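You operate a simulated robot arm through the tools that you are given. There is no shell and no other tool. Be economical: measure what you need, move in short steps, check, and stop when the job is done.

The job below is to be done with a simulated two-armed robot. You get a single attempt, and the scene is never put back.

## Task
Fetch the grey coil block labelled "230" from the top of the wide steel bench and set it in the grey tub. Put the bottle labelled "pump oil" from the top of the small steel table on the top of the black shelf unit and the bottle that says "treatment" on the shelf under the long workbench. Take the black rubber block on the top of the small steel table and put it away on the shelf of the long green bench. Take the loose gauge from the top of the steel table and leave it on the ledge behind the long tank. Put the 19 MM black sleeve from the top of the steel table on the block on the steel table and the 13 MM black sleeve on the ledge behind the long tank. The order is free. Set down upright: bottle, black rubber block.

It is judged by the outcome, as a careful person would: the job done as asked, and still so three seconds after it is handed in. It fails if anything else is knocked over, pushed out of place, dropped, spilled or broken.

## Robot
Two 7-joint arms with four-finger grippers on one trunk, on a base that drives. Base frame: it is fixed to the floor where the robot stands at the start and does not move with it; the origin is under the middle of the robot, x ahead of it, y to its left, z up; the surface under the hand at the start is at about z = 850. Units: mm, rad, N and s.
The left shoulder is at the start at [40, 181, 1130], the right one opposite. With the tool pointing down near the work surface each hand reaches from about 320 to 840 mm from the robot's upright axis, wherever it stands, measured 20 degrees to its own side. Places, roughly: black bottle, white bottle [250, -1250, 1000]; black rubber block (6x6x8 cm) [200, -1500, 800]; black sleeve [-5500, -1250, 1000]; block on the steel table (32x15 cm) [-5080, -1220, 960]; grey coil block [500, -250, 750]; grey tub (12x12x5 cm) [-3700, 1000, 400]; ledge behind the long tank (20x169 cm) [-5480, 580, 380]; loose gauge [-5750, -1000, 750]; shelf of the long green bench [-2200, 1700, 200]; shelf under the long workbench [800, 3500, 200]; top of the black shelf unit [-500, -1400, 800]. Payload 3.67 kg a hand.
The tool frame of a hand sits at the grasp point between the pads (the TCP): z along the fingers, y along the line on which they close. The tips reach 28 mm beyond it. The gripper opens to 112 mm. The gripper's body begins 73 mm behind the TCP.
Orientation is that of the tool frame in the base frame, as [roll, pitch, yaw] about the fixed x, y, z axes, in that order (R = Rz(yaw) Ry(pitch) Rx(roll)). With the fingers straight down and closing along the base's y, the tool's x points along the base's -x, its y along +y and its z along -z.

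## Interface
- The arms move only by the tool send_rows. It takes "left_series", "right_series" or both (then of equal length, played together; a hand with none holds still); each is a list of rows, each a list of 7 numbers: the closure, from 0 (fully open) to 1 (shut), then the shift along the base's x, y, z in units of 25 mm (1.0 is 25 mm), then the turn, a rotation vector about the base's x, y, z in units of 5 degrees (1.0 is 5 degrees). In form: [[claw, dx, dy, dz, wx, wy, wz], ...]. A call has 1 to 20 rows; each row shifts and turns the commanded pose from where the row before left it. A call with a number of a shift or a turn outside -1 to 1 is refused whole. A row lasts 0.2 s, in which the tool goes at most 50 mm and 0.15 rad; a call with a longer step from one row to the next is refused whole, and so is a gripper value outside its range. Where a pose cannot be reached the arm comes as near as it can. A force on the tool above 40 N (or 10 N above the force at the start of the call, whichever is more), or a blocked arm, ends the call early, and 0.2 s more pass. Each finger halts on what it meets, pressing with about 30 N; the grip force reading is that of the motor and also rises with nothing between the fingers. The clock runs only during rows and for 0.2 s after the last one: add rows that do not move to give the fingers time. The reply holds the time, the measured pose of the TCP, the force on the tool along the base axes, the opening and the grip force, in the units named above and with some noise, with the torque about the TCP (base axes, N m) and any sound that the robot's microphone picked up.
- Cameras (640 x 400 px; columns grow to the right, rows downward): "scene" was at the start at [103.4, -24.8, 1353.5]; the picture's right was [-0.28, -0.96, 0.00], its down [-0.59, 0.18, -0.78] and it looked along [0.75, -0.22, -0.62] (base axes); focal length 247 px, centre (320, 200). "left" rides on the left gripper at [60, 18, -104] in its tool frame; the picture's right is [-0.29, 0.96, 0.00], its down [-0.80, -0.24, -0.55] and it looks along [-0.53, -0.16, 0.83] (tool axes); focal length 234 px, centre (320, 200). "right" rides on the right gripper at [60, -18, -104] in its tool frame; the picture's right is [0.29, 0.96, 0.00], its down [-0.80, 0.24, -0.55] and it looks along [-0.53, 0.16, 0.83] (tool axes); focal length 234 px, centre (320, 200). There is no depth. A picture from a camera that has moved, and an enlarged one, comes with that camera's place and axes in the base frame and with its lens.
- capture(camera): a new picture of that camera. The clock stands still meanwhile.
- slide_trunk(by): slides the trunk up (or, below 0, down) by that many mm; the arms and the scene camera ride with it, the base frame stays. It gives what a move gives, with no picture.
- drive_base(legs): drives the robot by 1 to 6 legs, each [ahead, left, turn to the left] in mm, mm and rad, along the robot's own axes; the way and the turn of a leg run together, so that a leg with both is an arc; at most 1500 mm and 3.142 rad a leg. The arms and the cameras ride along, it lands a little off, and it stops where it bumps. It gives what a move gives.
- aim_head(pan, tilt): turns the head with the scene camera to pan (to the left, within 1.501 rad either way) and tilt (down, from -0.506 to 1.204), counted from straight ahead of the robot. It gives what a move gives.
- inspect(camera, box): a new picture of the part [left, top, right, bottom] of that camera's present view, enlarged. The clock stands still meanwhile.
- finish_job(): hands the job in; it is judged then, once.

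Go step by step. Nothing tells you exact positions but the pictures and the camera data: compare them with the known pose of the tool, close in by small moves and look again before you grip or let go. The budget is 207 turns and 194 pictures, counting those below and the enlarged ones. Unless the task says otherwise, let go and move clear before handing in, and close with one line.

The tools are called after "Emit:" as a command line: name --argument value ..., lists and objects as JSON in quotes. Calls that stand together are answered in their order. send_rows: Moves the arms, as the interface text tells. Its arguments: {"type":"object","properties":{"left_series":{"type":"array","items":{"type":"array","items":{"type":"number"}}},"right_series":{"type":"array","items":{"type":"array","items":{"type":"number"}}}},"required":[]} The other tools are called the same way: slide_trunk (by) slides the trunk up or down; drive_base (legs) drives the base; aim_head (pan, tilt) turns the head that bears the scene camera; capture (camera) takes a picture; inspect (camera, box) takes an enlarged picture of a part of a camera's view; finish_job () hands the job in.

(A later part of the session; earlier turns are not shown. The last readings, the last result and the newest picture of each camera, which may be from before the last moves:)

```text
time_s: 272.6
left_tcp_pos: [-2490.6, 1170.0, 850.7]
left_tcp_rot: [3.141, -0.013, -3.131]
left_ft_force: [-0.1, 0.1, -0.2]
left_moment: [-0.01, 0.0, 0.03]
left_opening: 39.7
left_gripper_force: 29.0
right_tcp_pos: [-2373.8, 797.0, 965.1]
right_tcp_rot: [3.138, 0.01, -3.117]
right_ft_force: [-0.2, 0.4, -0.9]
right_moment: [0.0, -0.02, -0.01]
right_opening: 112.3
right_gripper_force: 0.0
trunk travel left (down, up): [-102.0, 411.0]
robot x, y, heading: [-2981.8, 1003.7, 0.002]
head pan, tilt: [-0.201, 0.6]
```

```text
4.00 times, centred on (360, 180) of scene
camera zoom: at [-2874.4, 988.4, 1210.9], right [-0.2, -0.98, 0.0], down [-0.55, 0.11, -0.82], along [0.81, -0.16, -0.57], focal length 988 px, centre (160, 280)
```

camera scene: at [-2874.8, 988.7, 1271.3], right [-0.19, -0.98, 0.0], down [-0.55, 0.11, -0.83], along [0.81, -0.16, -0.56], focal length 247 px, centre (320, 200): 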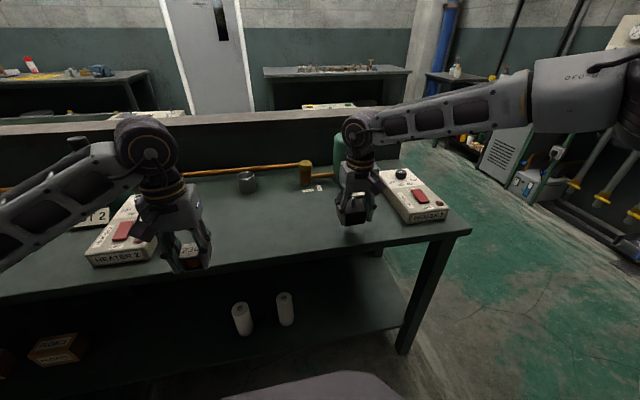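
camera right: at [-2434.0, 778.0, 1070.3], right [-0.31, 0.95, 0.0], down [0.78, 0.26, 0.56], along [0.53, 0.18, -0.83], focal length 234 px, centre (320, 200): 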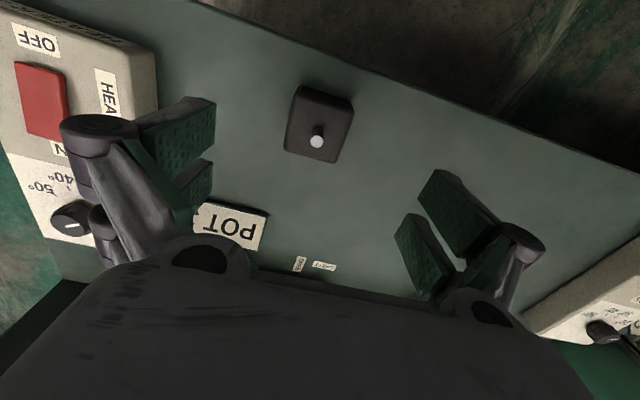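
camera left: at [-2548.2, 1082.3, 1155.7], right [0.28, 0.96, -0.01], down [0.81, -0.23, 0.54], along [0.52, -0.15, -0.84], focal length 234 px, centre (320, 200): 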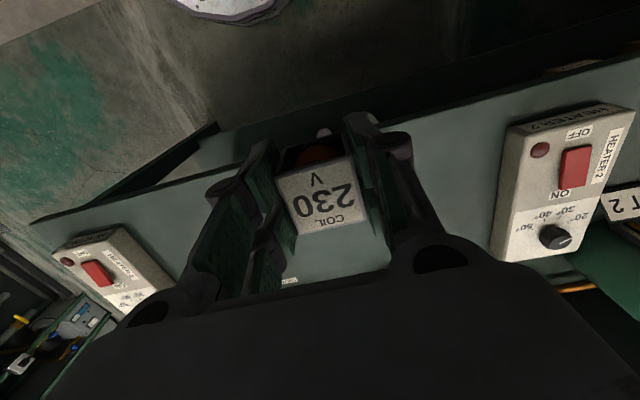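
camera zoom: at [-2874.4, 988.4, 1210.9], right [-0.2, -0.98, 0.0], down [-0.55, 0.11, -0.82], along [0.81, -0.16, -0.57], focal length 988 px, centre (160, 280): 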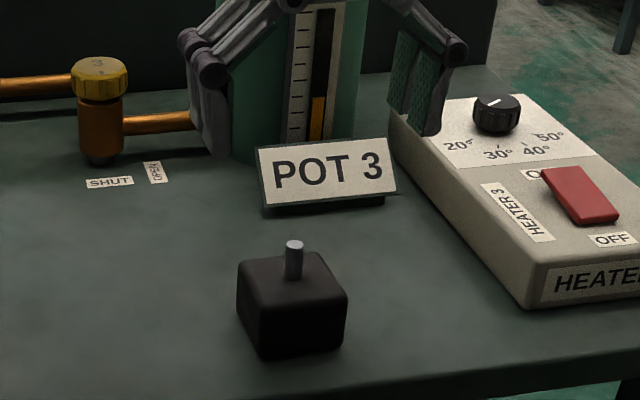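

The block stands upright at [-2374, 797] on the bench top. I retract and tilt the right hand 50° forward, raising the left hand for clearance.

Emit:
send_rows --right_series '[[0, -1, 0, 0, 0, -1, 0], [0, -1, 0, 0, 0, -1, 0], [0, -1, 0, 0, 0, -1, 0], [0, -1, 0, 0, 0, -1, 0], [0, -0.6, 0, 0, 0, -1, 0], [0, 0, 0, 0, 0, -1, 0], [0, 0, 0, 0, 0, -1, 0], [0, 0, 0, 0, 0, -1, 0], [0, 0, 0, 0, 0, -1, 0], [0, 0, 0, 0, 0, -1, 0], [0, 0, 0, 0, 0, 0, 0]]' --left_series '[[0.85, -0.5, 0, 1, 0, 0, 0], [0.85, -0.5, 0, 1, 0, 0, 0], [0.85, -0.5, 0, 1, 0, 0, 0], [0.85, -0.5, 0, 1, 0, 0, 0], [0.85, -0.5, 0, 1, 0, 0, 0], [0.85, -0.5, 0, 1, 0, 0, 0], [0.85, -0.5, 0, 1, 0, 0, 0], [0.85, -0.5, 0, 1, 0, 0, 0], [0.85, 0, 0, 1, 0, 0, 0], [0.85, 0, 0, 1, 0, 0, 0], [0.85, 0, 0, 0, 0, 0, 0]]'

Emit:
capture --camera "right"

Emit:
capture --camera "scene"

```text
time_s: 275.0
left_tcp_pos: [-2590.8, 1172.0, 1102.4]
left_tcp_rot: [-3.14, -0.018, -3.131]
left_ft_force: [0.0, -0.7, -1.5]
left_moment: [-0.02, 0.03, -0.01]
left_opening: 39.4
left_gripper_force: 30.3
right_tcp_pos: [-2488.3, 797.8, 964.7]
right_tcp_rot: [-3.112, 0.885, -3.098]
right_ft_force: [0.2, -0.7, 0.0]
right_moment: [-0.01, -0.01, 0.02]
right_opening: 112.4
right_gripper_force: 0.0
trunk travel left (down, up): [-102.0, 411.0]
robot x, y, heading: [-2980.1, 1000.2, 0.003]
head pan, tilt: [-0.201, 0.6]
```

```text
82 pictures are left
camera right: at [-2605.2, 778.1, 986.1], right [-0.2, 0.95, -0.24], down [0.07, 0.26, 0.96], along [0.98, 0.18, -0.12], focal length 234 px, centre (320, 200)
```

right: 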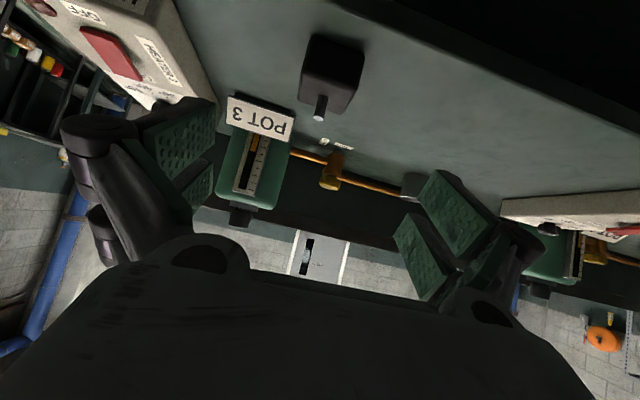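

```text
81 pictures are left
camera scene: at [-2874.1, 988.7, 1210.8], right [-0.2, -0.98, 0.0], down [-0.55, 0.11, -0.82], along [0.81, -0.16, -0.57], focal length 247 px, centre (320, 200)
```

scene: 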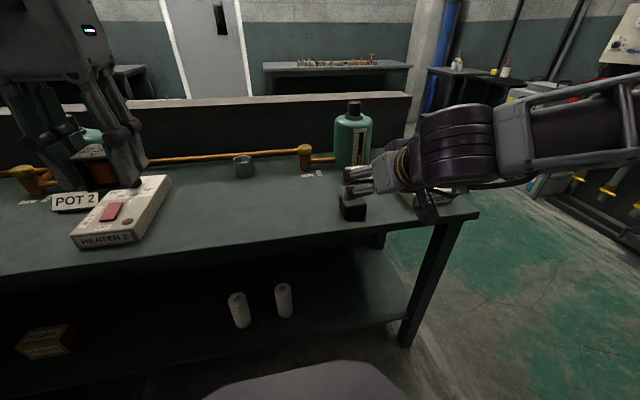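

Emit:
send_rows --right_series '[[0.1, 0, 0, -1, 0, 0, 0], [0.1, 0, 0, -1, 0, 0, 0], [0.1, 0, 0, -1, 0, 0, 0], [0.1, 0, 0, -1, 0, 0, 0], [0.1, 0, 0, -1, 0, 0, 0], [0.1, 0, 0, -0.2, 0, 0, 0], [0.1, 0, 0, 0, 0, 0, 0]]'

Emit:
capture --camera "right"

Emit:
inspect --camera "scene" --box '[300, 150, 460, 250]'

```text
time_s: 276.6
left_tcp_pos: [-2590.4, 1171.4, 1103.0]
left_tcp_rot: [3.141, -0.016, -3.132]
left_ft_force: [0.5, -0.8, -1.0]
left_moment: [-0.03, -0.01, -0.02]
left_opening: 39.7
left_gripper_force: 30.0
right_tcp_pos: [-2476.7, 799.5, 837.5]
right_tcp_rot: [-3.113, 0.88, -3.099]
right_ft_force: [0.6, -0.3, 0.4]
right_moment: [-0.03, -0.03, -0.03]
right_opening: 100.9
right_gripper_force: 0.0
right hand out of reach, approached as far as the arm can: row 3, 4
trunk travel left (down, up): [-102.0, 411.0]
robot x, y, heading: [-2982.9, 1002.7, 0.003]
head pan, tilt: [-0.201, 0.6]
```

```text
80 pictures are left
camera right: at [-2593.5, 779.6, 858.6], right [-0.2, 0.95, -0.24], down [0.08, 0.26, 0.96], along [0.98, 0.18, -0.12], focal length 234 px, centre (320, 200)
```

right: 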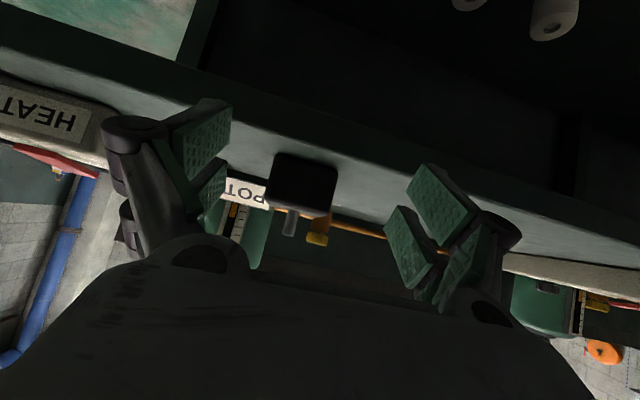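

```text
4.00 times, centred on (380, 200) of scene
camera zoom: at [-2874.6, 988.4, 1210.9], right [-0.2, -0.98, 0.0], down [-0.55, 0.11, -0.82], along [0.81, -0.16, -0.57], focal length 988 px, centre (80, 200)
```

zoom: 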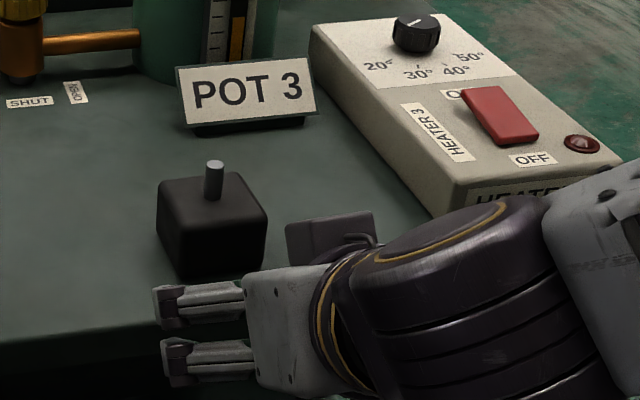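

Emit:
send_rows --right_series '[[0.1, 1, -0.05, 0, 0, 0, 0], [0.1, 1, -0.05, 0, 0, 0, 0], [0.1, 1, 0, 0, 0, 0, 0], [0.1, 0.9, 0, 0, 0, 0, 0], [0.1, 0, 0, 0, 0, 0, 0]]'

Emit:
capture --camera "right"

Emit:
inspect --camera "scene" --box '[300, 150, 460, 250]'

```text
time_s: 277.8
left_tcp_pos: [-2589.8, 1172.0, 1103.4]
left_tcp_rot: [-3.141, -0.015, -3.13]
left_ft_force: [-0.2, 0.4, -1.6]
left_moment: [0.01, 0.0, 0.02]
left_opening: 39.3
left_gripper_force: 29.6
right_tcp_pos: [-2379.2, 798.4, 836.2]
right_tcp_rot: [-3.113, 0.883, -3.099]
right_ft_force: [0.0, -0.5, 0.4]
right_moment: [0.01, 0.01, 0.01]
right_opening: 101.0
right_gripper_force: 0.0
trunk travel left (down, up): [-102.0, 411.0]
robot x, y, heading: [-2984.4, 1001.6, 0.002]
head pan, tilt: [-0.201, 0.6]
```

```text
78 pictures are left
camera right: at [-2497.2, 778.1, 857.9], right [-0.2, 0.95, -0.24], down [0.07, 0.26, 0.96], along [0.98, 0.18, -0.12], focal length 234 px, centre (320, 200)
```

right: 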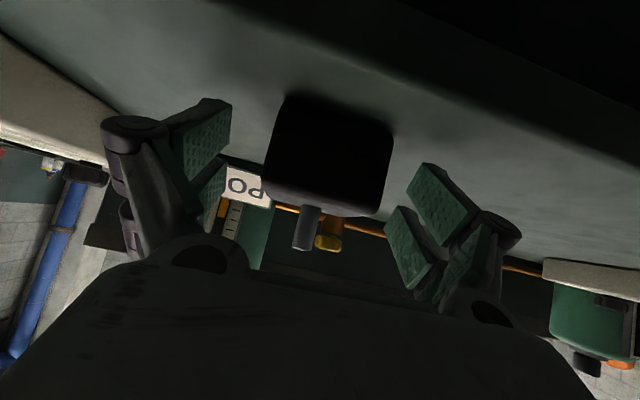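

```text
4.00 times, centred on (380, 200) of scene
camera zoom: at [-2875.1, 988.3, 1211.0], right [-0.2, -0.98, 0.0], down [-0.55, 0.11, -0.83], along [0.81, -0.16, -0.56], focal length 988 px, centre (80, 200)
```

zoom: 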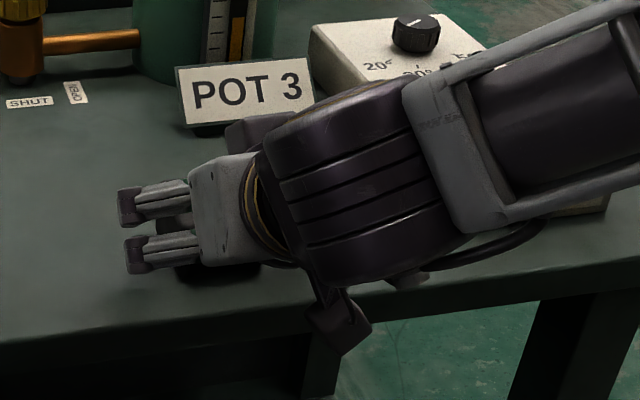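

Emit:
send_rows --right_series '[[0.25, 0.1, 0, -0.1, 0, 0, 0], [0.4, 0, 0, 0, 0, 0, 0], [0.55, 0, 0, 0, 0, 0, 0], [0.75, 0, 0, 0, 0, 0, 0], [0.75, 0, 0, 0, 0, 0, 0], [0.75, 0, 0, 0.6, 0, 0, 0], [0.75, 0, 0, 1, 0, 0, 0], [0.75, 0, 0, 0, 0, 0, 0]]'

Emit:
capture --camera "right"

Emit:
capture --camera "scene"

```text
time_s: 279.6
left_tcp_pos: [-2589.7, 1171.2, 1102.3]
left_tcp_rot: [-3.14, -0.016, -3.132]
left_ft_force: [0.6, -0.9, -1.6]
left_moment: [0.05, 0.04, 0.01]
left_opening: 39.4
left_gripper_force: 30.2
right_tcp_pos: [-2375.1, 796.6, 873.3]
right_tcp_rot: [-3.113, 0.88, -3.099]
right_ft_force: [1.1, 0.0, -2.5]
right_moment: [0.01, 0.03, -0.03]
right_opening: 59.7
right_gripper_force: 29.8
trunk travel left (down, up): [-102.0, 411.0]
robot x, y, heading: [-2985.2, 1008.7, 0.004]
head pan, tilt: [-0.201, 0.6]
```

```text
76 pictures are left
camera right: at [-2493.4, 777.5, 895.2], right [-0.2, 0.95, -0.24], down [0.07, 0.26, 0.96], along [0.98, 0.18, -0.12], focal length 234 px, centre (320, 200)
```

right: 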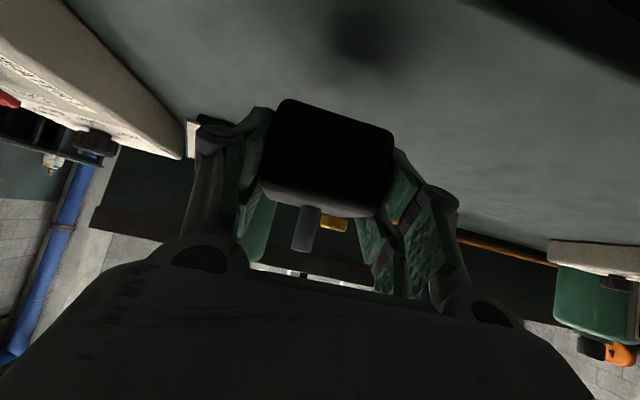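

```text
75 pictures are left
camera scene: at [-2874.0, 988.0, 1210.8], right [-0.2, -0.98, 0.0], down [-0.55, 0.11, -0.82], along [0.81, -0.16, -0.57], focal length 247 px, centre (320, 200)
```

scene: 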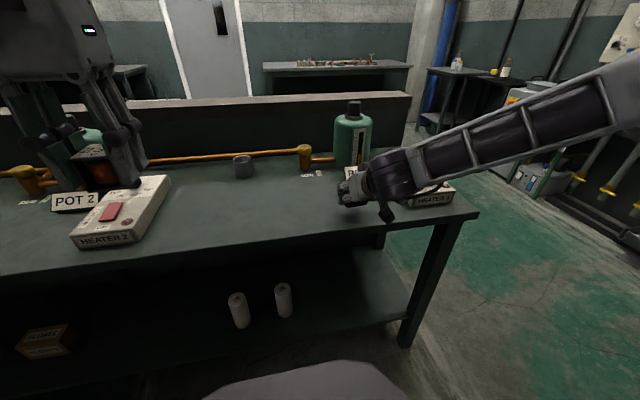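

Re-gripped tilted: block bottom is 38 mm below the TCP. The shelf surface triangulates to about z = 225. I back away from the bench and lower the arm in the aisle, turning the hand inward.

Emit:
drive_base --legs '[[-190, 0, 0]]'

Emit:
slide_trunk --by -100

Emit:
send_rows --right_series '[[0.75, -0.5, 0, -1, 0, 0, 0], [0.75, -0.5, 0, -1, 0, 0, 0], [0.75, -0.5, 0, -1, 0, 0, 0], [0.75, -0.5, 0, -1, 0, 0, 0], [0.75, -0.5, 0, -1, 0, 0, 0.8], [0.75, -0.5, 0, -1, 0, 0, 0.8], [0.75, -0.5, 0, -1, 0, 0, 0.8], [0.75, -0.5, 0, -1, 0, 0, 0.8], [0.75, 0, 0, -1, 0, 0, 0.8], [0.75, 0, 0, -1, 0, 0, 0], [0.75, 0, 0, -1, 0, 0, 0], [0.75, 0, 0, -1, 0, 0, 0], [0.75, 0, 0, -1, 0, 0, 0], [0.75, 0, 0, -1, 0, 0, 0], [0.75, 0, 0, 0, 0, 0, 0]]'

Emit:
capture --camera "scene"

```text
time_s: 281.2
left_tcp_pos: [-2788.1, 1172.3, 1103.1]
left_tcp_rot: [-3.141, -0.013, -3.128]
left_ft_force: [0.1, 0.7, -0.7]
left_moment: [0.04, -0.06, 0.06]
left_opening: 40.0
left_gripper_force: 30.5
right_tcp_pos: [-2571.4, 798.8, 875.1]
right_tcp_rot: [-3.113, 0.883, -3.098]
right_ft_force: [-0.2, 0.0, -2.2]
right_moment: [-0.03, 0.0, 0.0]
right_opening: 59.5
right_gripper_force: 29.6
trunk travel left (down, up): [-102.0, 411.0]
robot x, y, heading: [-3174.4, 1005.9, 0.007]
head pan, tilt: [-0.201, 0.6]
```

```text
time_s: 282.5
left_tcp_pos: [-2787.7, 1170.8, 1005.4]
left_tcp_rot: [-3.14, -0.015, -3.128]
left_ft_force: [0.4, 0.5, -1.6]
left_moment: [0.0, 0.02, -0.01]
left_opening: 40.0
left_gripper_force: 30.3
right_tcp_pos: [-2570.4, 798.4, 775.4]
right_tcp_rot: [-3.114, 0.882, -3.1]
right_ft_force: [0.5, -0.5, -2.2]
right_moment: [0.0, 0.05, 0.04]
right_opening: 59.6
right_gripper_force: 29.8
trunk travel left (down, up): [-2.0, 511.0]
robot x, y, heading: [-3176.2, 1006.8, 0.009]
head pan, tilt: [-0.201, 0.6]
```

```text
time_s: 285.7
left_tcp_pos: [-2787.0, 1171.2, 1004.5]
left_tcp_rot: [-3.137, -0.014, -3.127]
left_ft_force: [-0.2, -0.1, -1.2]
left_moment: [0.03, 0.01, -0.03]
left_opening: 39.7
left_gripper_force: 30.3
right_tcp_pos: [-2641.6, 758.0, 573.2]
right_tcp_rot: [-3.117, 0.877, -2.749]
right_ft_force: [-0.4, 0.1, -2.9]
right_moment: [-0.01, 0.07, 0.0]
right_opening: 59.9
right_gripper_force: 30.4
right hand out of reach, approached as far as the arm can: row 8, 9, 10, 11, 12, 13, 14
trunk travel left (down, up): [-2.0, 511.0]
robot x, y, heading: [-3178.4, 1000.5, 0.005]
head pan, tilt: [-0.201, 0.6]
```

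```text
74 pictures are left
camera scene: at [-3070.4, 987.6, 1112.3], right [-0.19, -0.98, 0.0], down [-0.55, 0.11, -0.82], along [0.81, -0.16, -0.57], focal length 247 px, centre (320, 200)
```

scene: 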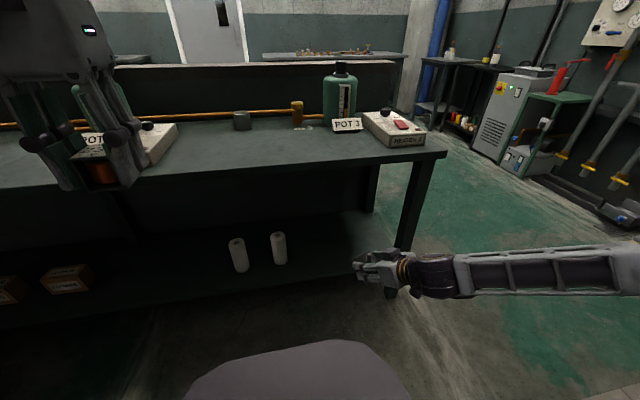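

Emit:
send_rows --right_series '[[0.75, 0.7, 1, 0.3, 0, 0, 0], [0.75, 0.7, 1, 0, 0, 0, 0], [0.75, 0.7, 1, 0, 0, 0, 0], [0.75, 0.7, 0.5, 0, 0, 0, 0], [0.75, 0, 0, -1, 0, 0, 0], [0.75, 0, 0, -1, 0, 0, 0], [0.75, 0, 0, -1, 0, 0, 0], [0.75, 0, 0, -1, 0, 0, 0], [0.75, 0, 0, -1, 0, 0, 0], [0.75, 0, 0, -1, 0, 0, 0], [0.75, 0, 0, -1, 0, 0, 0], [0.75, 0, 0, -1, 0, 0, 0], [0.75, 0, 0, 0, 0, 0, 0]]'

Emit:
capture --camera "scene"

```text
time_s: 288.5
left_tcp_pos: [-2786.8, 1170.6, 1004.1]
left_tcp_rot: [3.14, -0.016, -3.128]
left_ft_force: [-0.4, -0.1, -2.4]
left_moment: [0.0, -0.01, 0.01]
left_opening: 39.6
left_gripper_force: 29.8
right_tcp_pos: [-2541.5, 860.1, 562.5]
right_tcp_rot: [-3.111, 0.867, -2.749]
right_ft_force: [-0.5, 0.5, -3.5]
right_moment: [-0.01, 0.03, -0.01]
right_opening: 59.9
right_gripper_force: 29.6
right hand out of reach, approached as far as the arm can: row 5, 6, 7, 8, 9, 10, 11, 12
trunk travel left (down, up): [-2.0, 511.0]
robot x, y, heading: [-3177.4, 1009.3, 0.007]
head pan, tilt: [-0.201, 0.6]
```

```text
73 pictures are left
camera scene: at [-3070.4, 987.5, 1112.3], right [-0.19, -0.98, 0.0], down [-0.55, 0.11, -0.82], along [0.81, -0.16, -0.57], focal length 247 px, centre (320, 200)
```

scene: 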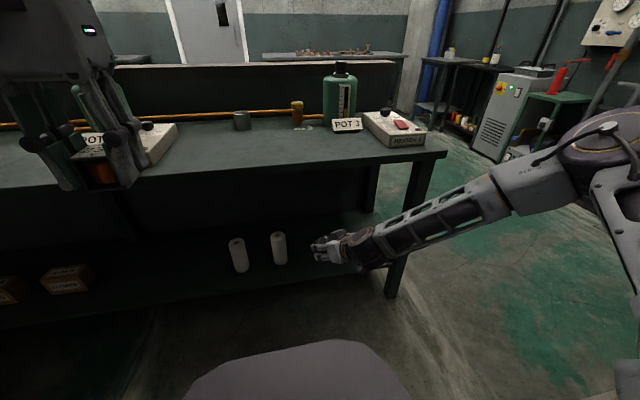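

Emit:
send_rows --right_series '[[0.75, 0, 0, 0.5, 0, 0, 1], [0.75, 0, 0, 0, 0, 0, 1], [0.75, 0, 0, 0, 0, 0, 1], [0.75, 0, 0, 0, 0, 0, 1], [0.75, -1, 0, -0.5, 0, 0, 0], [0.75, -1, 0, -0.5, 0, 0, 0], [0.75, -1, 0, -0.5, 0, 0, 0], [0.75, -1, 0, -0.5, 0, 0, 0], [0.75, -0.5, 0, -1, 0, 0, 0], [0.75, 0, 0, -1, 0, 0, 0], [0.75, 0, 0, -1, 0, 0, 0], [0.75, 0, 0, -1, 0, 0, 0], [0.75, 0, 0, 0, 0, 0, 0]]'

Emit:
capture --camera "scene"

```text
time_s: 291.3
left_tcp_pos: [-2787.2, 1172.1, 1004.9]
left_tcp_rot: [-3.14, -0.018, -3.126]
left_ft_force: [-0.2, -1.0, -1.5]
left_moment: [-0.03, 0.01, -0.02]
left_opening: 39.7
left_gripper_force: 30.1
right_tcp_pos: [-2650.0, 810.9, 554.6]
right_tcp_rot: [-3.116, 0.878, -2.4]
right_ft_force: [-0.1, -0.4, -2.1]
right_moment: [-0.02, -0.01, 0.0]
right_opening: 60.0
right_gripper_force: 30.3
right hand out of reach, approached as far as the arm can: row 5, 6, 7, 8, 9, 10, 11, 12
trunk travel left (down, up): [-2.0, 511.0]
robot x, y, heading: [-3175.9, 1006.5, 0.008]
head pan, tilt: [-0.201, 0.6]
```

```text
72 pictures are left
camera scene: at [-3070.3, 987.7, 1112.3], right [-0.19, -0.98, 0.0], down [-0.55, 0.11, -0.82], along [0.81, -0.16, -0.57], focal length 247 px, centre (320, 200)
```

scene: 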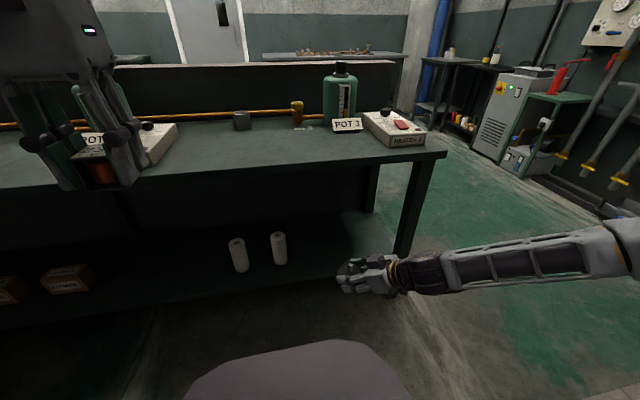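

I'll replicate the left arm's path exactly: hand straight ahead, arm extended and lowered to its limit, then turned inward and pulled back.

Emit:
send_rows --right_series '[[0.75, 0, 0, 1, 0, 0, -1], [0.75, 0, 0, 1, 0, 0, -1], [0.75, 0.7, 0.1, 0, 0, 0, -1], [0.75, 0.7, 0.1, 0, 0, 0, -1], [0.75, 0.7, 0.1, 0, 0, 0, -1], [0.75, 0.7, 0.1, 0, 0, 0, -1], [0.75, 0.7, 0.1, 0, 0, 0, -1], [0.75, 0.7, 0.1, 0, 0, 0, -0.8], [0.75, 0.7, 0.1, 0, 0, 0, 0], [0.75, 0.4, 0.1, 0, 0, 0, 0], [0.75, 0, 0, -1, 0, 0, 0], [0.75, 0, 0, -1, 0, 0, 0], [0.75, 0, 0, -1, 0, 0, 0], [0.75, 0, 0, -1, 0, 0, 0], [0.75, 0, 0, -1, 0, 0, 0], [0.75, 0, 0, -1, 0, 0, 0], [0.75, 0, 0, -1, 0, 0, 0], [0.75, 0, 0, 0, 0, 0, 0]]'

Emit:
capture --camera "scene"

```text
time_s: 295.1
left_tcp_pos: [-2786.4, 1172.3, 1004.9]
left_tcp_rot: [-3.139, -0.015, -3.126]
left_ft_force: [0.2, 0.3, -1.5]
left_moment: [0.0, 0.03, 0.0]
left_opening: 39.8
left_gripper_force: 30.1
right_tcp_pos: [-2541.7, 796.7, 530.2]
right_tcp_rot: [-3.114, 0.885, -3.081]
right_ft_force: [1.0, -0.3, -3.1]
right_moment: [0.01, 0.03, -0.01]
right_opening: 59.9
right_gripper_force: 30.0
right hand out of reach, approached as far as the arm can: row 12, 13, 14, 15, 16, 17
trunk travel left (down, up): [-2.0, 511.0]
robot x, y, heading: [-3176.9, 1004.5, 0.004]
head pan, tilt: [-0.201, 0.6]
```

```text
71 pictures are left
camera scene: at [-3070.3, 987.6, 1112.3], right [-0.19, -0.98, 0.0], down [-0.55, 0.11, -0.82], along [0.81, -0.16, -0.57], focal length 247 px, centre (320, 200)
```

scene: 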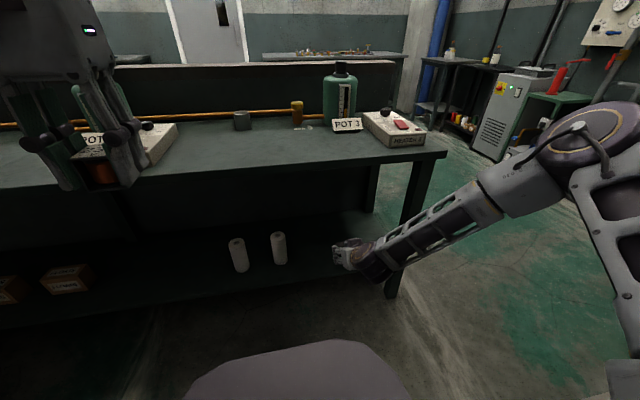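

Emit:
send_rows --right_series '[[0.75, 0.6, 0.5, 0.3, 0, 0, -0.5], [0.75, 0.6, 0.5, 0, 0, 0, 0], [0.75, 0.3, 0.5, 0, 0, 0, 0], [0.75, 0, 0, -1, 0, 0, 0], [0.75, 0, 0, -1, 0, 0, 0], [0.75, 0, 0, -1, 0, 0, 0], [0.75, 0, 0, -1, 0, 0, 0], [0.75, 0, 0, -1, 0, 0, 0], [0.75, 0, 0, 0.5, 0, 0, 1], [0.75, 0, 0, 0, 0, 0, 1], [0.75, 0, 0, 0, 0, 0, 1], [0.75, 0, 0, 0, 0, 0, 1], [0.75, 0, 0, 0, 0, 0, 1], [0.75, 0, 0, 0, 0, 0, 1], [0.75, -1, 0, -0.5, 0, 0, 0], [0.75, -1, 0, -0.5, 0, 0, 0], [0.75, -1, 0, -0.5, 0, 0, 0], [0.75, -1, 0, -0.5, 0, 0, 0], [0.75, 0, 0, 0, 0, 0, 0]]'

Emit:
capture --camera "scene"

```text
time_s: 299.1
left_tcp_pos: [-2786.2, 1171.2, 1003.9]
left_tcp_rot: [-3.139, -0.014, -3.126]
left_ft_force: [-0.5, -0.1, -1.2]
left_moment: [0.02, -0.01, -0.01]
left_opening: 39.8
left_gripper_force: 30.3
right_tcp_pos: [-2633.4, 763.8, 556.9]
right_tcp_rot: [-3.114, 0.876, -2.6]
right_ft_force: [0.2, -0.2, -3.5]
right_moment: [-0.04, 0.05, 0.01]
right_opening: 60.0
right_gripper_force: 29.8
right hand out of reach, approached as far as the arm can: row 1, 2, 3, 4, 5, 6, 7, 8, 9, 10, 11, 12, 15, 16, 17, 18
trunk travel left (down, up): [-2.0, 511.0]
robot x, y, heading: [-3177.8, 1007.1, 0.006]
head pan, tilt: [-0.201, 0.6]
```

```text
70 pictures are left
camera scene: at [-3070.2, 987.7, 1112.2], right [-0.19, -0.98, 0.0], down [-0.56, 0.11, -0.82], along [0.81, -0.16, -0.57], focal length 247 px, centre (320, 200)
```

scene: 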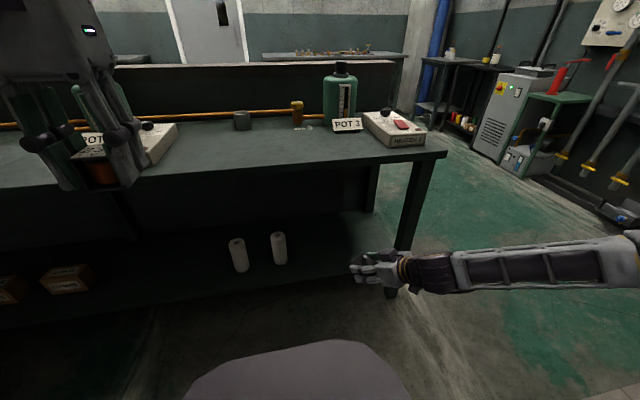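

The right arm is in a different elbow posture. I'll bring it up high with the hand vertical, like the left's start, and then repeat the tilt-while-descending path the left used.

Emit:
send_rows --right_series '[[0.75, 0, 0.4, 1, 0, 0, -1], [0.75, 0, 0.4, 1, 0, 0, -1], [0.75, 0, 0.4, 1, 0, 0, -1], [0.75, 0, 0.4, 1, 0, 0, -1], [0.75, 0, 0.4, 1, 0, 0, -1], [0.75, 0, 0.4, 1, 0, 0, -1], [0.75, 0, 0.4, 1, 0, 1, 0], [0.75, 0, 0.4, 1, 0, 1, 0], [0.75, 0, 0.4, 1, 0, 1, 0], [0.75, 0, 0.4, 1, 0, 1, 0], [0.75, 0, 0.4, 1, 0, 1, 0], [0.75, 0, 0, 1, 0, 1, 0], [0.75, 0, 0, 1, 0, 1, 0], [0.75, 0, 0, 1, 0, 1, 0], [0.75, 0, 0, 1, 0, 1, 0], [0.75, 0, 0, 1, 0, 1, 0], [0.75, 0, 0, 1, 0, 0, 0], [0.75, 0, 0, 1, 0, 0, 0], [0.75, 0, 0, 1, 0, 0, 0], [0.75, 0, 0, 1, 0, 0, 0]]'

```text
time_s: 303.3
left_tcp_pos: [-2787.0, 1172.0, 1004.3]
left_tcp_rot: [-3.139, -0.015, -3.128]
left_ft_force: [-0.5, -0.4, -0.8]
left_moment: [0.01, 0.02, -0.02]
left_opening: 39.9
left_gripper_force: 30.3
right_tcp_pos: [-2654.3, 845.9, 1043.7]
right_tcp_rot: [-3.129, 0.012, -3.131]
right_ft_force: [-0.1, 0.2, -2.4]
right_moment: [0.03, 0.01, -0.04]
right_opening: 59.6
right_gripper_force: 30.5
right hand out of reach, approached as far as the arm can: row 17, 18, 19, 20
trunk travel left (down, up): [-2.0, 511.0]
robot x, y, heading: [-3176.4, 1002.4, 0.006]
head pan, tilt: [-0.201, 0.6]
```

Emit:
send_rows --right_series '[[0.75, 0, 0, -0.9, 0, -1, 0], [0.75, 0, 0, -0.9, 0, -1, 0], [0.75, 0, 0, -0.9, 0, -1, 0], [0.75, 0, 0, -0.9, 0, -1, 0], [0.75, 0, 0, -0.9, 0, -1, 0], [0.75, 0, 0, -0.9, 0, -1, 0], [0.75, 0, 0, -0.9, 0, -1, 0], [0.75, 0, 0, -0.9, 0, -1, 0], [0.75, 0, 0, -0.9, 0, -1, 0], [0.75, 0, 0, -0.9, 0, -1, 0], [0.75, 0, 0, -1, 0, 0, 0], [0.75, 0, 0, -1, 0, 0, 0], [0.75, 0, 0, -1, 0, 0, 0], [0.75, 0, 0, -1, 0, 0, 0], [0.75, 0, 0, -1, 0, 0, 0], [0.75, 0, 0, -1, 0, 0, 0], [0.75, 0, 0, -1, 0, 0, 0], [0.75, 0, 0, -1, 0, 0, 0], [0.75, 0, 0, 0, 0, 0, 0]]'

Emit:
send_rows --right_series '[[0.75, 1, 0, 0, 0, 0, 0], [0.75, 1, 0, 0, 0, 0, 0], [0.75, 1, 0, 0, 0, 0, 0], [0.75, 1, 0, 0, 0, 0, 0], [0.75, 1, 0, 0, 0, 0, 0], [0.75, 0.8, 0, 0, 0, 0, 0], [0.75, 0, 0, -1, 0, 0, 0], [0.75, 0, 0, -1, 0, 0, 0], [0.75, 0, 0, -1, 0, 0, 0], [0.75, 0, 0, -1, 0, 0, 0], [0.75, 0, 0, -1, 0, 0, 0], [0.75, 0, 0, -1, 0, 0, 0], [0.75, 0, 0, -1, 0, 0, 0], [0.75, 0, 0, 0, 0, 0, 0]]'

Emit:
capture --camera "scene"

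```text
time_s: 307.3
left_tcp_pos: [-2787.7, 1171.2, 1004.6]
left_tcp_rot: [-3.14, -0.017, -3.127]
left_ft_force: [0.3, 0.1, -2.0]
left_moment: [0.0, 0.0, 0.0]
left_opening: 39.6
left_gripper_force: 29.9
right_tcp_pos: [-2655.2, 845.6, 618.9]
right_tcp_rot: [-3.114, 0.883, -3.124]
right_ft_force: [-1.2, 0.2, -2.3]
right_moment: [0.01, 0.05, 0.0]
right_opening: 59.8
right_gripper_force: 30.4
trunk travel left (down, up): [-2.0, 511.0]
robot x, y, heading: [-3173.6, 1001.1, 0.004]
head pan, tilt: [-0.201, 0.6]
```

```text
time_s: 310.3
left_tcp_pos: [-2786.1, 1170.8, 1003.9]
left_tcp_rot: [-3.139, -0.016, -3.129]
left_ft_force: [0.1, -0.6, -2.2]
left_moment: [-0.01, -0.01, 0.0]
left_opening: 39.8
left_gripper_force: 29.7
right_tcp_pos: [-2546.3, 784.6, 523.8]
right_tcp_rot: [-3.113, 0.882, -3.122]
right_ft_force: [-0.8, -0.1, -2.4]
right_moment: [-0.01, 0.06, 0.03]
right_opening: 59.8
right_gripper_force: 29.8
right hand out of reach, approached as far as the arm can: row 7, 8, 9, 10, 11, 12, 13
trunk travel left (down, up): [-2.0, 511.0]
robot x, y, heading: [-3176.3, 1004.1, 0.004]
head pan, tilt: [-0.201, 0.6]
```

```text
69 pictures are left
camera scene: at [-3070.3, 987.6, 1112.3], right [-0.19, -0.98, 0.0], down [-0.55, 0.11, -0.82], along [0.81, -0.16, -0.57], focal length 247 px, centre (320, 200)
```

scene: 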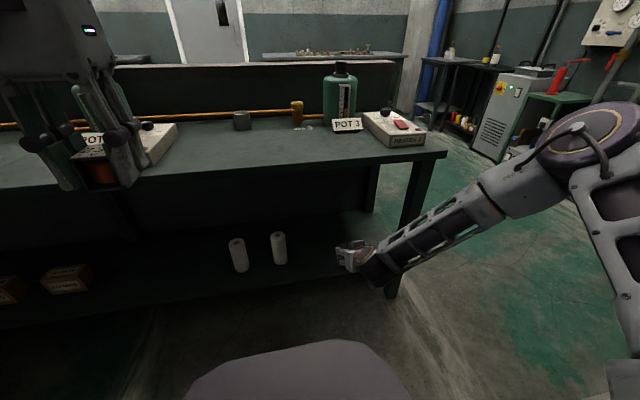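

The right arm can't mirror that low posture, but the left arm can. So I'll put the block back on the bench top, deliver the coil with the left hand, then re-grip the block with the left. Raising now.

Emit:
send_rows --right_series '[[0.75, 0, 0, 1, 0, 0, 0], [0.75, 0, 0, 1, 0, 0, 0], [0.75, 0, 0, 1, 0, 0, 0], [0.75, 0, 0, 1, 0, 0, 0], [0.75, 0, 0, 1, 0, 0, 0], [0.75, 0, 0, 1, 0, 0, 0], [0.75, 0, 0, 1, 0, 0, 0], [0.75, 0, 0, 1, 0, 0, 0], [0.75, 0, 0, 1, 0, 0, 0], [0.75, 0, 0, 1, 0, 0, 0], [0.75, 0, 0, 0, 0, 0, 0]]'

Emit:
slide_trunk --by 100

Emit:
drive_base --legs '[[175, 20, 0]]'

Emit:
capture --camera "right"

```text
time_s: 312.7
left_tcp_pos: [-2787.7, 1171.1, 1004.2]
left_tcp_rot: [3.141, -0.016, -3.128]
left_ft_force: [-0.2, 0.8, -0.8]
left_moment: [0.04, 0.03, -0.01]
left_opening: 39.9
left_gripper_force: 29.2
right_tcp_pos: [-2545.1, 785.2, 775.2]
right_tcp_rot: [-3.115, 0.881, -3.122]
right_ft_force: [0.2, -0.3, -2.5]
right_moment: [0.01, 0.03, 0.0]
right_opening: 59.7
right_gripper_force: 29.8
trunk travel left (down, up): [-2.0, 511.0]
robot x, y, heading: [-3178.0, 1006.0, 0.005]
head pan, tilt: [-0.201, 0.6]
```

```text
time_s: 314.0
left_tcp_pos: [-2787.1, 1171.2, 1102.7]
left_tcp_rot: [-3.142, -0.015, -3.128]
left_ft_force: [0.8, -0.5, -1.8]
left_moment: [0.05, 0.03, 0.0]
left_opening: 39.6
left_gripper_force: 30.0
right_tcp_pos: [-2546.1, 784.8, 873.4]
right_tcp_rot: [-3.113, 0.882, -3.124]
right_ft_force: [-0.2, 0.0, -2.5]
right_moment: [-0.02, 0.04, 0.0]
right_opening: 59.8
right_gripper_force: 30.1
trunk travel left (down, up): [-102.0, 411.0]
robot x, y, heading: [-3174.9, 1006.0, 0.01]
head pan, tilt: [-0.201, 0.6]
```

```text
time_s: 315.5
left_tcp_pos: [-2614.2, 1193.1, 1102.3]
left_tcp_rot: [-3.14, -0.018, -3.127]
left_ft_force: [0.9, -0.2, -1.4]
left_moment: [0.0, 0.01, 0.01]
left_opening: 39.7
left_gripper_force: 29.7
right_tcp_pos: [-2372.6, 808.4, 872.5]
right_tcp_rot: [-3.114, 0.881, -3.123]
right_ft_force: [1.2, 0.3, -1.7]
right_moment: [0.0, 0.06, 0.01]
right_opening: 59.8
right_gripper_force: 29.3
trunk travel left (down, up): [-102.0, 411.0]
robot x, y, heading: [-3007.2, 1026.6, 0.008]
head pan, tilt: [-0.201, 0.6]
```

```text
68 pictures are left
camera right: at [-2491.1, 791.2, 894.3], right [-0.18, 0.95, -0.24], down [0.08, 0.26, 0.96], along [0.98, 0.16, -0.12], focal length 234 px, centre (320, 200)
```

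right: 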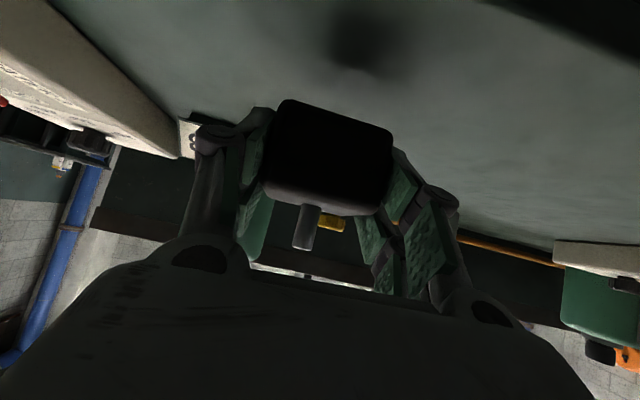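

Emit:
slide_trunk --by -30

Emit:
send_rows --right_series '[[0.75, 0, 0, -0.16, 0, 0, 0], [0.75, 0, 0, -0.12, 0, 0, 0], [0.75, 0, 0, -0.08, 0, 0, 0], [0.75, 0, 0, 0, 0, 0, 0]]'

```text
time_s: 316.3
left_tcp_pos: [-2615.8, 1192.2, 1071.6]
left_tcp_rot: [-3.141, -0.017, -3.126]
left_ft_force: [-0.3, 0.4, -2.1]
left_moment: [0.01, -0.04, -0.03]
left_opening: 39.7
left_gripper_force: 30.5
right_tcp_pos: [-2373.4, 807.4, 843.4]
right_tcp_rot: [-3.116, 0.884, -3.121]
right_ft_force: [0.6, -0.6, -1.0]
right_moment: [0.0, 0.01, 0.03]
right_opening: 59.9
right_gripper_force: 30.2
trunk travel left (down, up): [-72.0, 441.0]
robot x, y, heading: [-3005.6, 1025.7, 0.006]
head pan, tilt: [-0.201, 0.6]
```

```text
time_s: 317.3
left_tcp_pos: [-2617.1, 1193.7, 1073.9]
left_tcp_rot: [-3.139, -0.015, -3.126]
left_ft_force: [0.3, -0.2, -1.6]
left_moment: [-0.01, 0.03, -0.04]
left_opening: 39.8
left_gripper_force: 30.0
right_tcp_pos: [-2374.4, 808.0, 836.8]
right_tcp_rot: [-3.115, 0.889, -3.121]
right_ft_force: [0.2, -1.4, 14.9]
right_moment: [0.46, -0.05, 0.07]
right_opening: 59.3
right_gripper_force: 29.7
trunk travel left (down, up): [-72.0, 441.0]
robot x, y, heading: [-3006.5, 1024.0, 0.01]
head pan, tilt: [-0.201, 0.6]
```

Contact. I release, slide the fingers out backwards, and straighten the right hand out of the way.

Emit:
send_rows --right_series '[[0.75, 0, 0, 0.08, 0, 0, 0], [0.5, 0, 0, 0, 0, 0, 0], [0.3, 0, 0, 0, 0, 0, 0], [0.1, 0, 0, 0, 0, 0, 0], [0, 0, 0, 0, 0, 0, 0], [0, -1, 0, 0, 0, 0, 0], [0, -1, 0, 0, 0, 0, 0], [0, -1, 0, 0, 0, 0, 0], [0, -1, 0, 0, 0, 0, 0], [0, -1, 0, 0.5, 0, 0, 0], [0, -0.5, 0, 1, 0, 1, 0], [0, 0, 0, 1, 0, 1, 0], [0, 0, 0, 1, 0, 1, 0], [0, 0, 0, 1, 0, 1, 0], [0, 0, 0, 1, 0, 1, 0], [0, 0, 0, 1, 0, 1, 0], [0, 0, 0, 0, 0, 1, 0], [0, 0, 0, 0, 0, 1, 0], [0, 0, 0, 0, 0, 1, 0], [0, 0, 0, 0, 0, 1, 0]]'

Emit:
capture --camera "scene"

```text
time_s: 321.5
left_tcp_pos: [-2614.6, 1192.5, 1072.1]
left_tcp_rot: [-3.139, -0.017, -3.125]
left_ft_force: [0.6, 0.0, -1.4]
left_moment: [0.01, 0.04, 0.01]
left_opening: 39.7
left_gripper_force: 29.2
right_tcp_pos: [-2510.5, 808.3, 999.6]
right_tcp_rot: [-3.129, 0.009, -3.126]
right_ft_force: [-0.5, -0.3, 0.6]
right_moment: [-0.04, 0.0, -0.01]
right_opening: 111.9
right_gripper_force: 0.0
trunk travel left (down, up): [-72.0, 441.0]
robot x, y, heading: [-3003.1, 1023.8, 0.012]
head pan, tilt: [-0.201, 0.6]
```

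```text
67 pictures are left
camera scene: at [-2898.1, 1009.4, 1180.5], right [-0.19, -0.98, 0.0], down [-0.56, 0.11, -0.82], along [0.81, -0.16, -0.57], focal length 247 px, centre (320, 200)
```

scene: 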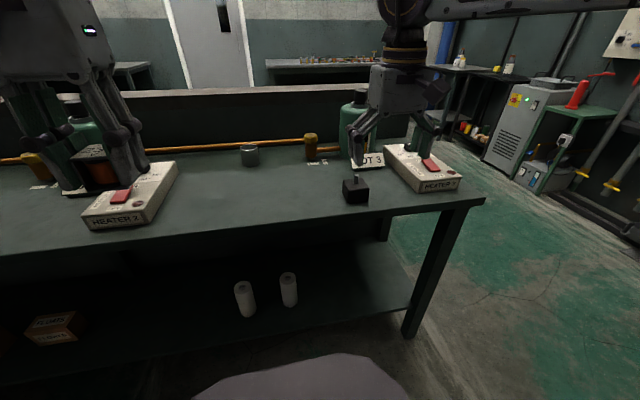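

The block stands at [-2374, 808]. Now I turn around to face the stool with the tub for the coil.

Emit:
slide_trunk --by 150

Emit:
drive_base --legs '[[60, 195, 0], [0, 0, 3.13]]'

Emit:
aim_head --pan 0.15 --tilt 0.75

Emit:
capture --camera "scene"

```text
time_s: 323.2
left_tcp_pos: [-2616.1, 1192.4, 1223.1]
left_tcp_rot: [3.142, -0.016, -3.126]
left_ft_force: [-0.4, -0.3, -1.8]
left_moment: [-0.01, 0.03, -0.01]
left_opening: 39.8
left_gripper_force: 30.1
right_tcp_pos: [-2511.4, 807.8, 1150.7]
right_tcp_rot: [-3.129, 0.012, -3.131]
right_ft_force: [-0.6, 0.5, -0.6]
right_moment: [0.01, 0.02, 0.0]
right_opening: 111.8
right_gripper_force: 0.0
trunk travel left (down, up): [-222.0, 291.0]
robot x, y, heading: [-3011.1, 1029.4, 0.012]
head pan, tilt: [-0.201, 0.6]
```

```text
time_s: 333.1
left_tcp_pos: [-3331.5, 1043.2, 1224.5]
left_tcp_rot: [-3.139, -0.015, 0.055]
left_ft_force: [-0.2, -0.4, -1.3]
left_moment: [-0.03, -0.03, 0.02]
left_opening: 39.6
left_gripper_force: 30.3
right_tcp_pos: [-3451.2, 1423.9, 1151.0]
right_tcp_rot: [-3.129, 0.011, 0.051]
right_ft_force: [0.2, 0.2, -0.1]
right_moment: [0.02, 0.02, 0.02]
right_opening: 112.0
right_gripper_force: 0.0
trunk travel left (down, up): [-222.0, 291.0]
robot x, y, heading: [-2947.2, 1226.6, -3.094]
head pan, tilt: [-0.201, 0.6]
```

```text
time_s: 333.9
left_tcp_pos: [-3332.3, 1042.5, 1223.3]
left_tcp_rot: [-3.14, -0.015, 0.053]
left_ft_force: [-0.3, 0.4, -1.1]
left_moment: [0.0, 0.01, -0.03]
left_opening: 39.5
left_gripper_force: 30.3
right_tcp_pos: [-3451.2, 1424.3, 1151.8]
right_tcp_rot: [-3.129, 0.01, 0.05]
right_ft_force: [0.1, 0.1, -0.3]
right_moment: [0.03, -0.02, 0.01]
right_opening: 111.9
right_gripper_force: 0.1
trunk travel left (down, up): [-222.0, 291.0]
robot x, y, heading: [-2947.8, 1225.8, -3.092]
head pan, tilt: [0.15, 0.75]
```

```text
66 pictures are left
camera scene: at [-3049.7, 1208.0, 1319.2], right [-0.2, 0.98, 0.0], down [0.67, 0.13, -0.73], along [-0.72, -0.14, -0.68], focal length 247 px, centre (320, 200)
```

scene: 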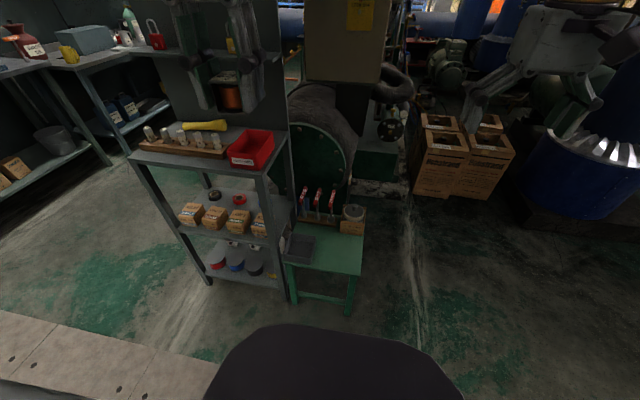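

The tub sits on the stool at about [-3664, 1010], rim near z = 460, right next to the taller trolley. I approach at a slight angle so the left forearm stays clear of the trolley.

Emit:
drive_base --legs '[[277, -132, 0], [0, 0, 0.292]]'

Emit:
slide_trunk --by -200

Emit:
capture --camera "left"

Emit:
capture --camera "scene"

```text
time_s: 337.1
left_tcp_pos: [-3553.8, 1055.6, 1224.5]
left_tcp_rot: [-3.14, -0.016, 0.351]
left_ft_force: [0.3, -0.2, -2.1]
left_moment: [0.02, -0.01, 0.01]
left_opening: 39.6
left_gripper_force: 30.1
right_tcp_pos: [-3778.5, 1385.1, 1150.6]
right_tcp_rot: [-3.13, 0.009, 0.348]
right_ft_force: [0.2, 0.0, 0.2]
right_moment: [-0.01, 0.01, -0.02]
right_opening: 111.9
right_gripper_force: 0.0
trunk travel left (down, up): [-222.0, 291.0]
robot x, y, heading: [-3238.6, 1341.1, -2.797]
head pan, tilt: [0.15, 0.75]
```

```text
time_s: 339.2
left_tcp_pos: [-3553.5, 1055.6, 1023.4]
left_tcp_rot: [-3.138, -0.015, 0.351]
left_ft_force: [-0.4, -0.8, -1.8]
left_moment: [-0.01, -0.04, 0.01]
left_opening: 39.6
left_gripper_force: 29.7
right_tcp_pos: [-3778.6, 1384.2, 950.0]
right_tcp_rot: [-3.129, 0.012, 0.348]
right_ft_force: [0.4, 0.0, -0.7]
right_moment: [0.01, -0.01, -0.03]
right_opening: 112.1
right_gripper_force: 0.1
trunk travel left (down, up): [-22.0, 491.0]
robot x, y, heading: [-3239.2, 1341.1, -2.797]
head pan, tilt: [0.15, 0.75]
```

```text
65 pictures are left
camera left: at [-3492.3, 1058.7, 1127.6], right [0.06, -1.0, -0.01], down [-0.84, -0.05, 0.54], along [-0.54, -0.03, -0.84], focal length 234 px, centre (320, 200)
```

left: 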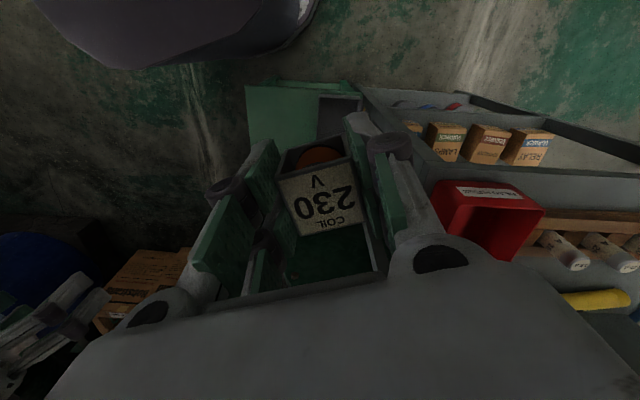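

```text
64 pictures are left
camera scene: at [-3331.2, 1295.4, 1118.4], right [-0.47, 0.88, 0.0], down [0.6, 0.32, -0.73], along [-0.64, -0.35, -0.68], focal length 247 px, centre (320, 200)
```

scene: 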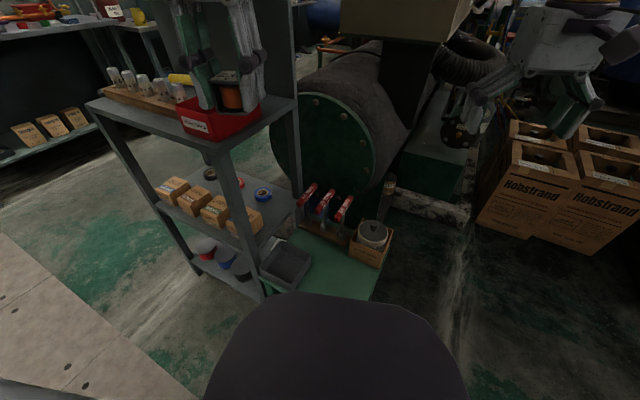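

Emit:
send_rows --left_series '[[0.85, 0, 0, -1, 0, 0, 0], [0.85, 0, 0, -1, 0, 0, 0], [0.85, 0, 0, -1, 0, 0, 0], [0.85, 0, 0, -1, 0, 0, 0], [0.85, 0, 0, -1, 0, 0, 0], [0.85, 0, 0, -1, 0, 0, 0], [0.85, 0, 0, -1, 0, 0, 0], [0.85, 0, 0, -1, 0, 0, 0], [0.85, 0, 0, -1, 0, 0, 0], [0.85, 0, 0, -1, 0, 0, 0], [0.85, 0, 0, -1, 0, 0, 0], [0.85, 0, 0, -1, 0, 0, 0], [0.85, 0, 0, -1, 0, 0, 0], [0.85, 0, 0, -1, 0, 0, 0], [0.85, 0, 0, -1, 0, 0, 0], [0.85, 0, 0, -1, 0, 0, 0], [0.85, 0, 0, 0, 0, 0, 0]]'

Emit:
send_rows --left_series '[[0.85, -0.84, -0.42, 0, 0, 0, 0], [0.85, -0.84, -0.42, 0, 0, 0, 0], [0.85, -0.84, -0.42, 0, 0, 0, 0], [0.85, 0, 0, 0, 0, 0, 0]]'

Emit:
capture --camera "left"

Emit:
capture --camera "scene"

```text
time_s: 342.9
left_tcp_pos: [-3555.1, 1056.1, 623.3]
left_tcp_rot: [-3.141, -0.015, 0.352]
left_ft_force: [-0.6, -0.3, -1.8]
left_moment: [0.01, 0.0, 0.01]
left_opening: 39.8
left_gripper_force: 29.5
right_tcp_pos: [-3778.0, 1385.5, 950.2]
right_tcp_rot: [-3.13, 0.011, 0.346]
right_ft_force: [0.4, 0.5, 0.6]
right_moment: [-0.02, 0.0, -0.01]
right_opening: 111.8
right_gripper_force: 0.0
trunk travel left (down, up): [-22.0, 491.0]
robot x, y, heading: [-3241.0, 1343.5, -2.794]
head pan, tilt: [0.15, 0.75]
```

```text
time_s: 343.9
left_tcp_pos: [-3616.5, 1024.7, 623.5]
left_tcp_rot: [-3.142, -0.015, 0.351]
left_ft_force: [0.2, -0.9, -2.2]
left_moment: [-0.01, 0.01, -0.05]
left_opening: 40.0
left_gripper_force: 30.0
right_tcp_pos: [-3778.7, 1385.2, 949.9]
right_tcp_rot: [-3.129, 0.01, 0.348]
right_ft_force: [-0.1, 0.4, 0.3]
right_moment: [0.01, -0.05, -0.01]
right_opening: 111.8
right_gripper_force: 0.0
trunk travel left (down, up): [-22.0, 491.0]
robot x, y, heading: [-3238.9, 1341.9, -2.805]
head pan, tilt: [0.15, 0.75]
```

```text
63 pictures are left
camera left: at [-3555.4, 1027.9, 727.0], right [0.06, -1.0, -0.01], down [-0.84, -0.05, 0.54], along [-0.54, -0.03, -0.84], focal length 234 px, centre (320, 200)
```

left: 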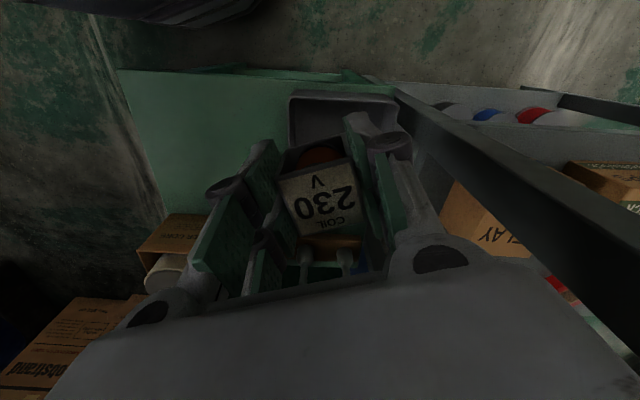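

```text
62 pictures are left
camera scene: at [-3331.1, 1295.3, 1118.3], right [-0.47, 0.88, 0.0], down [0.6, 0.32, -0.73], along [-0.64, -0.35, -0.68], focal length 247 px, centre (320, 200)
```

scene: 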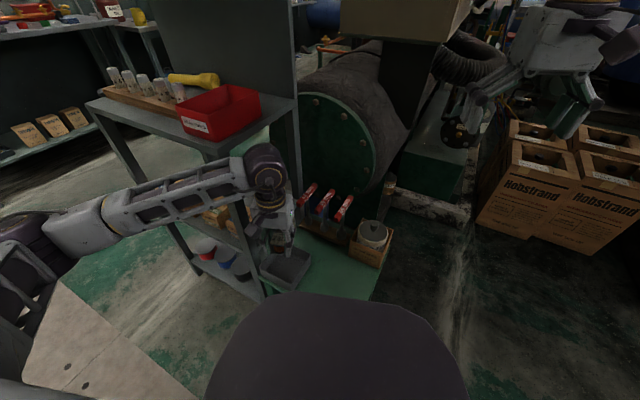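

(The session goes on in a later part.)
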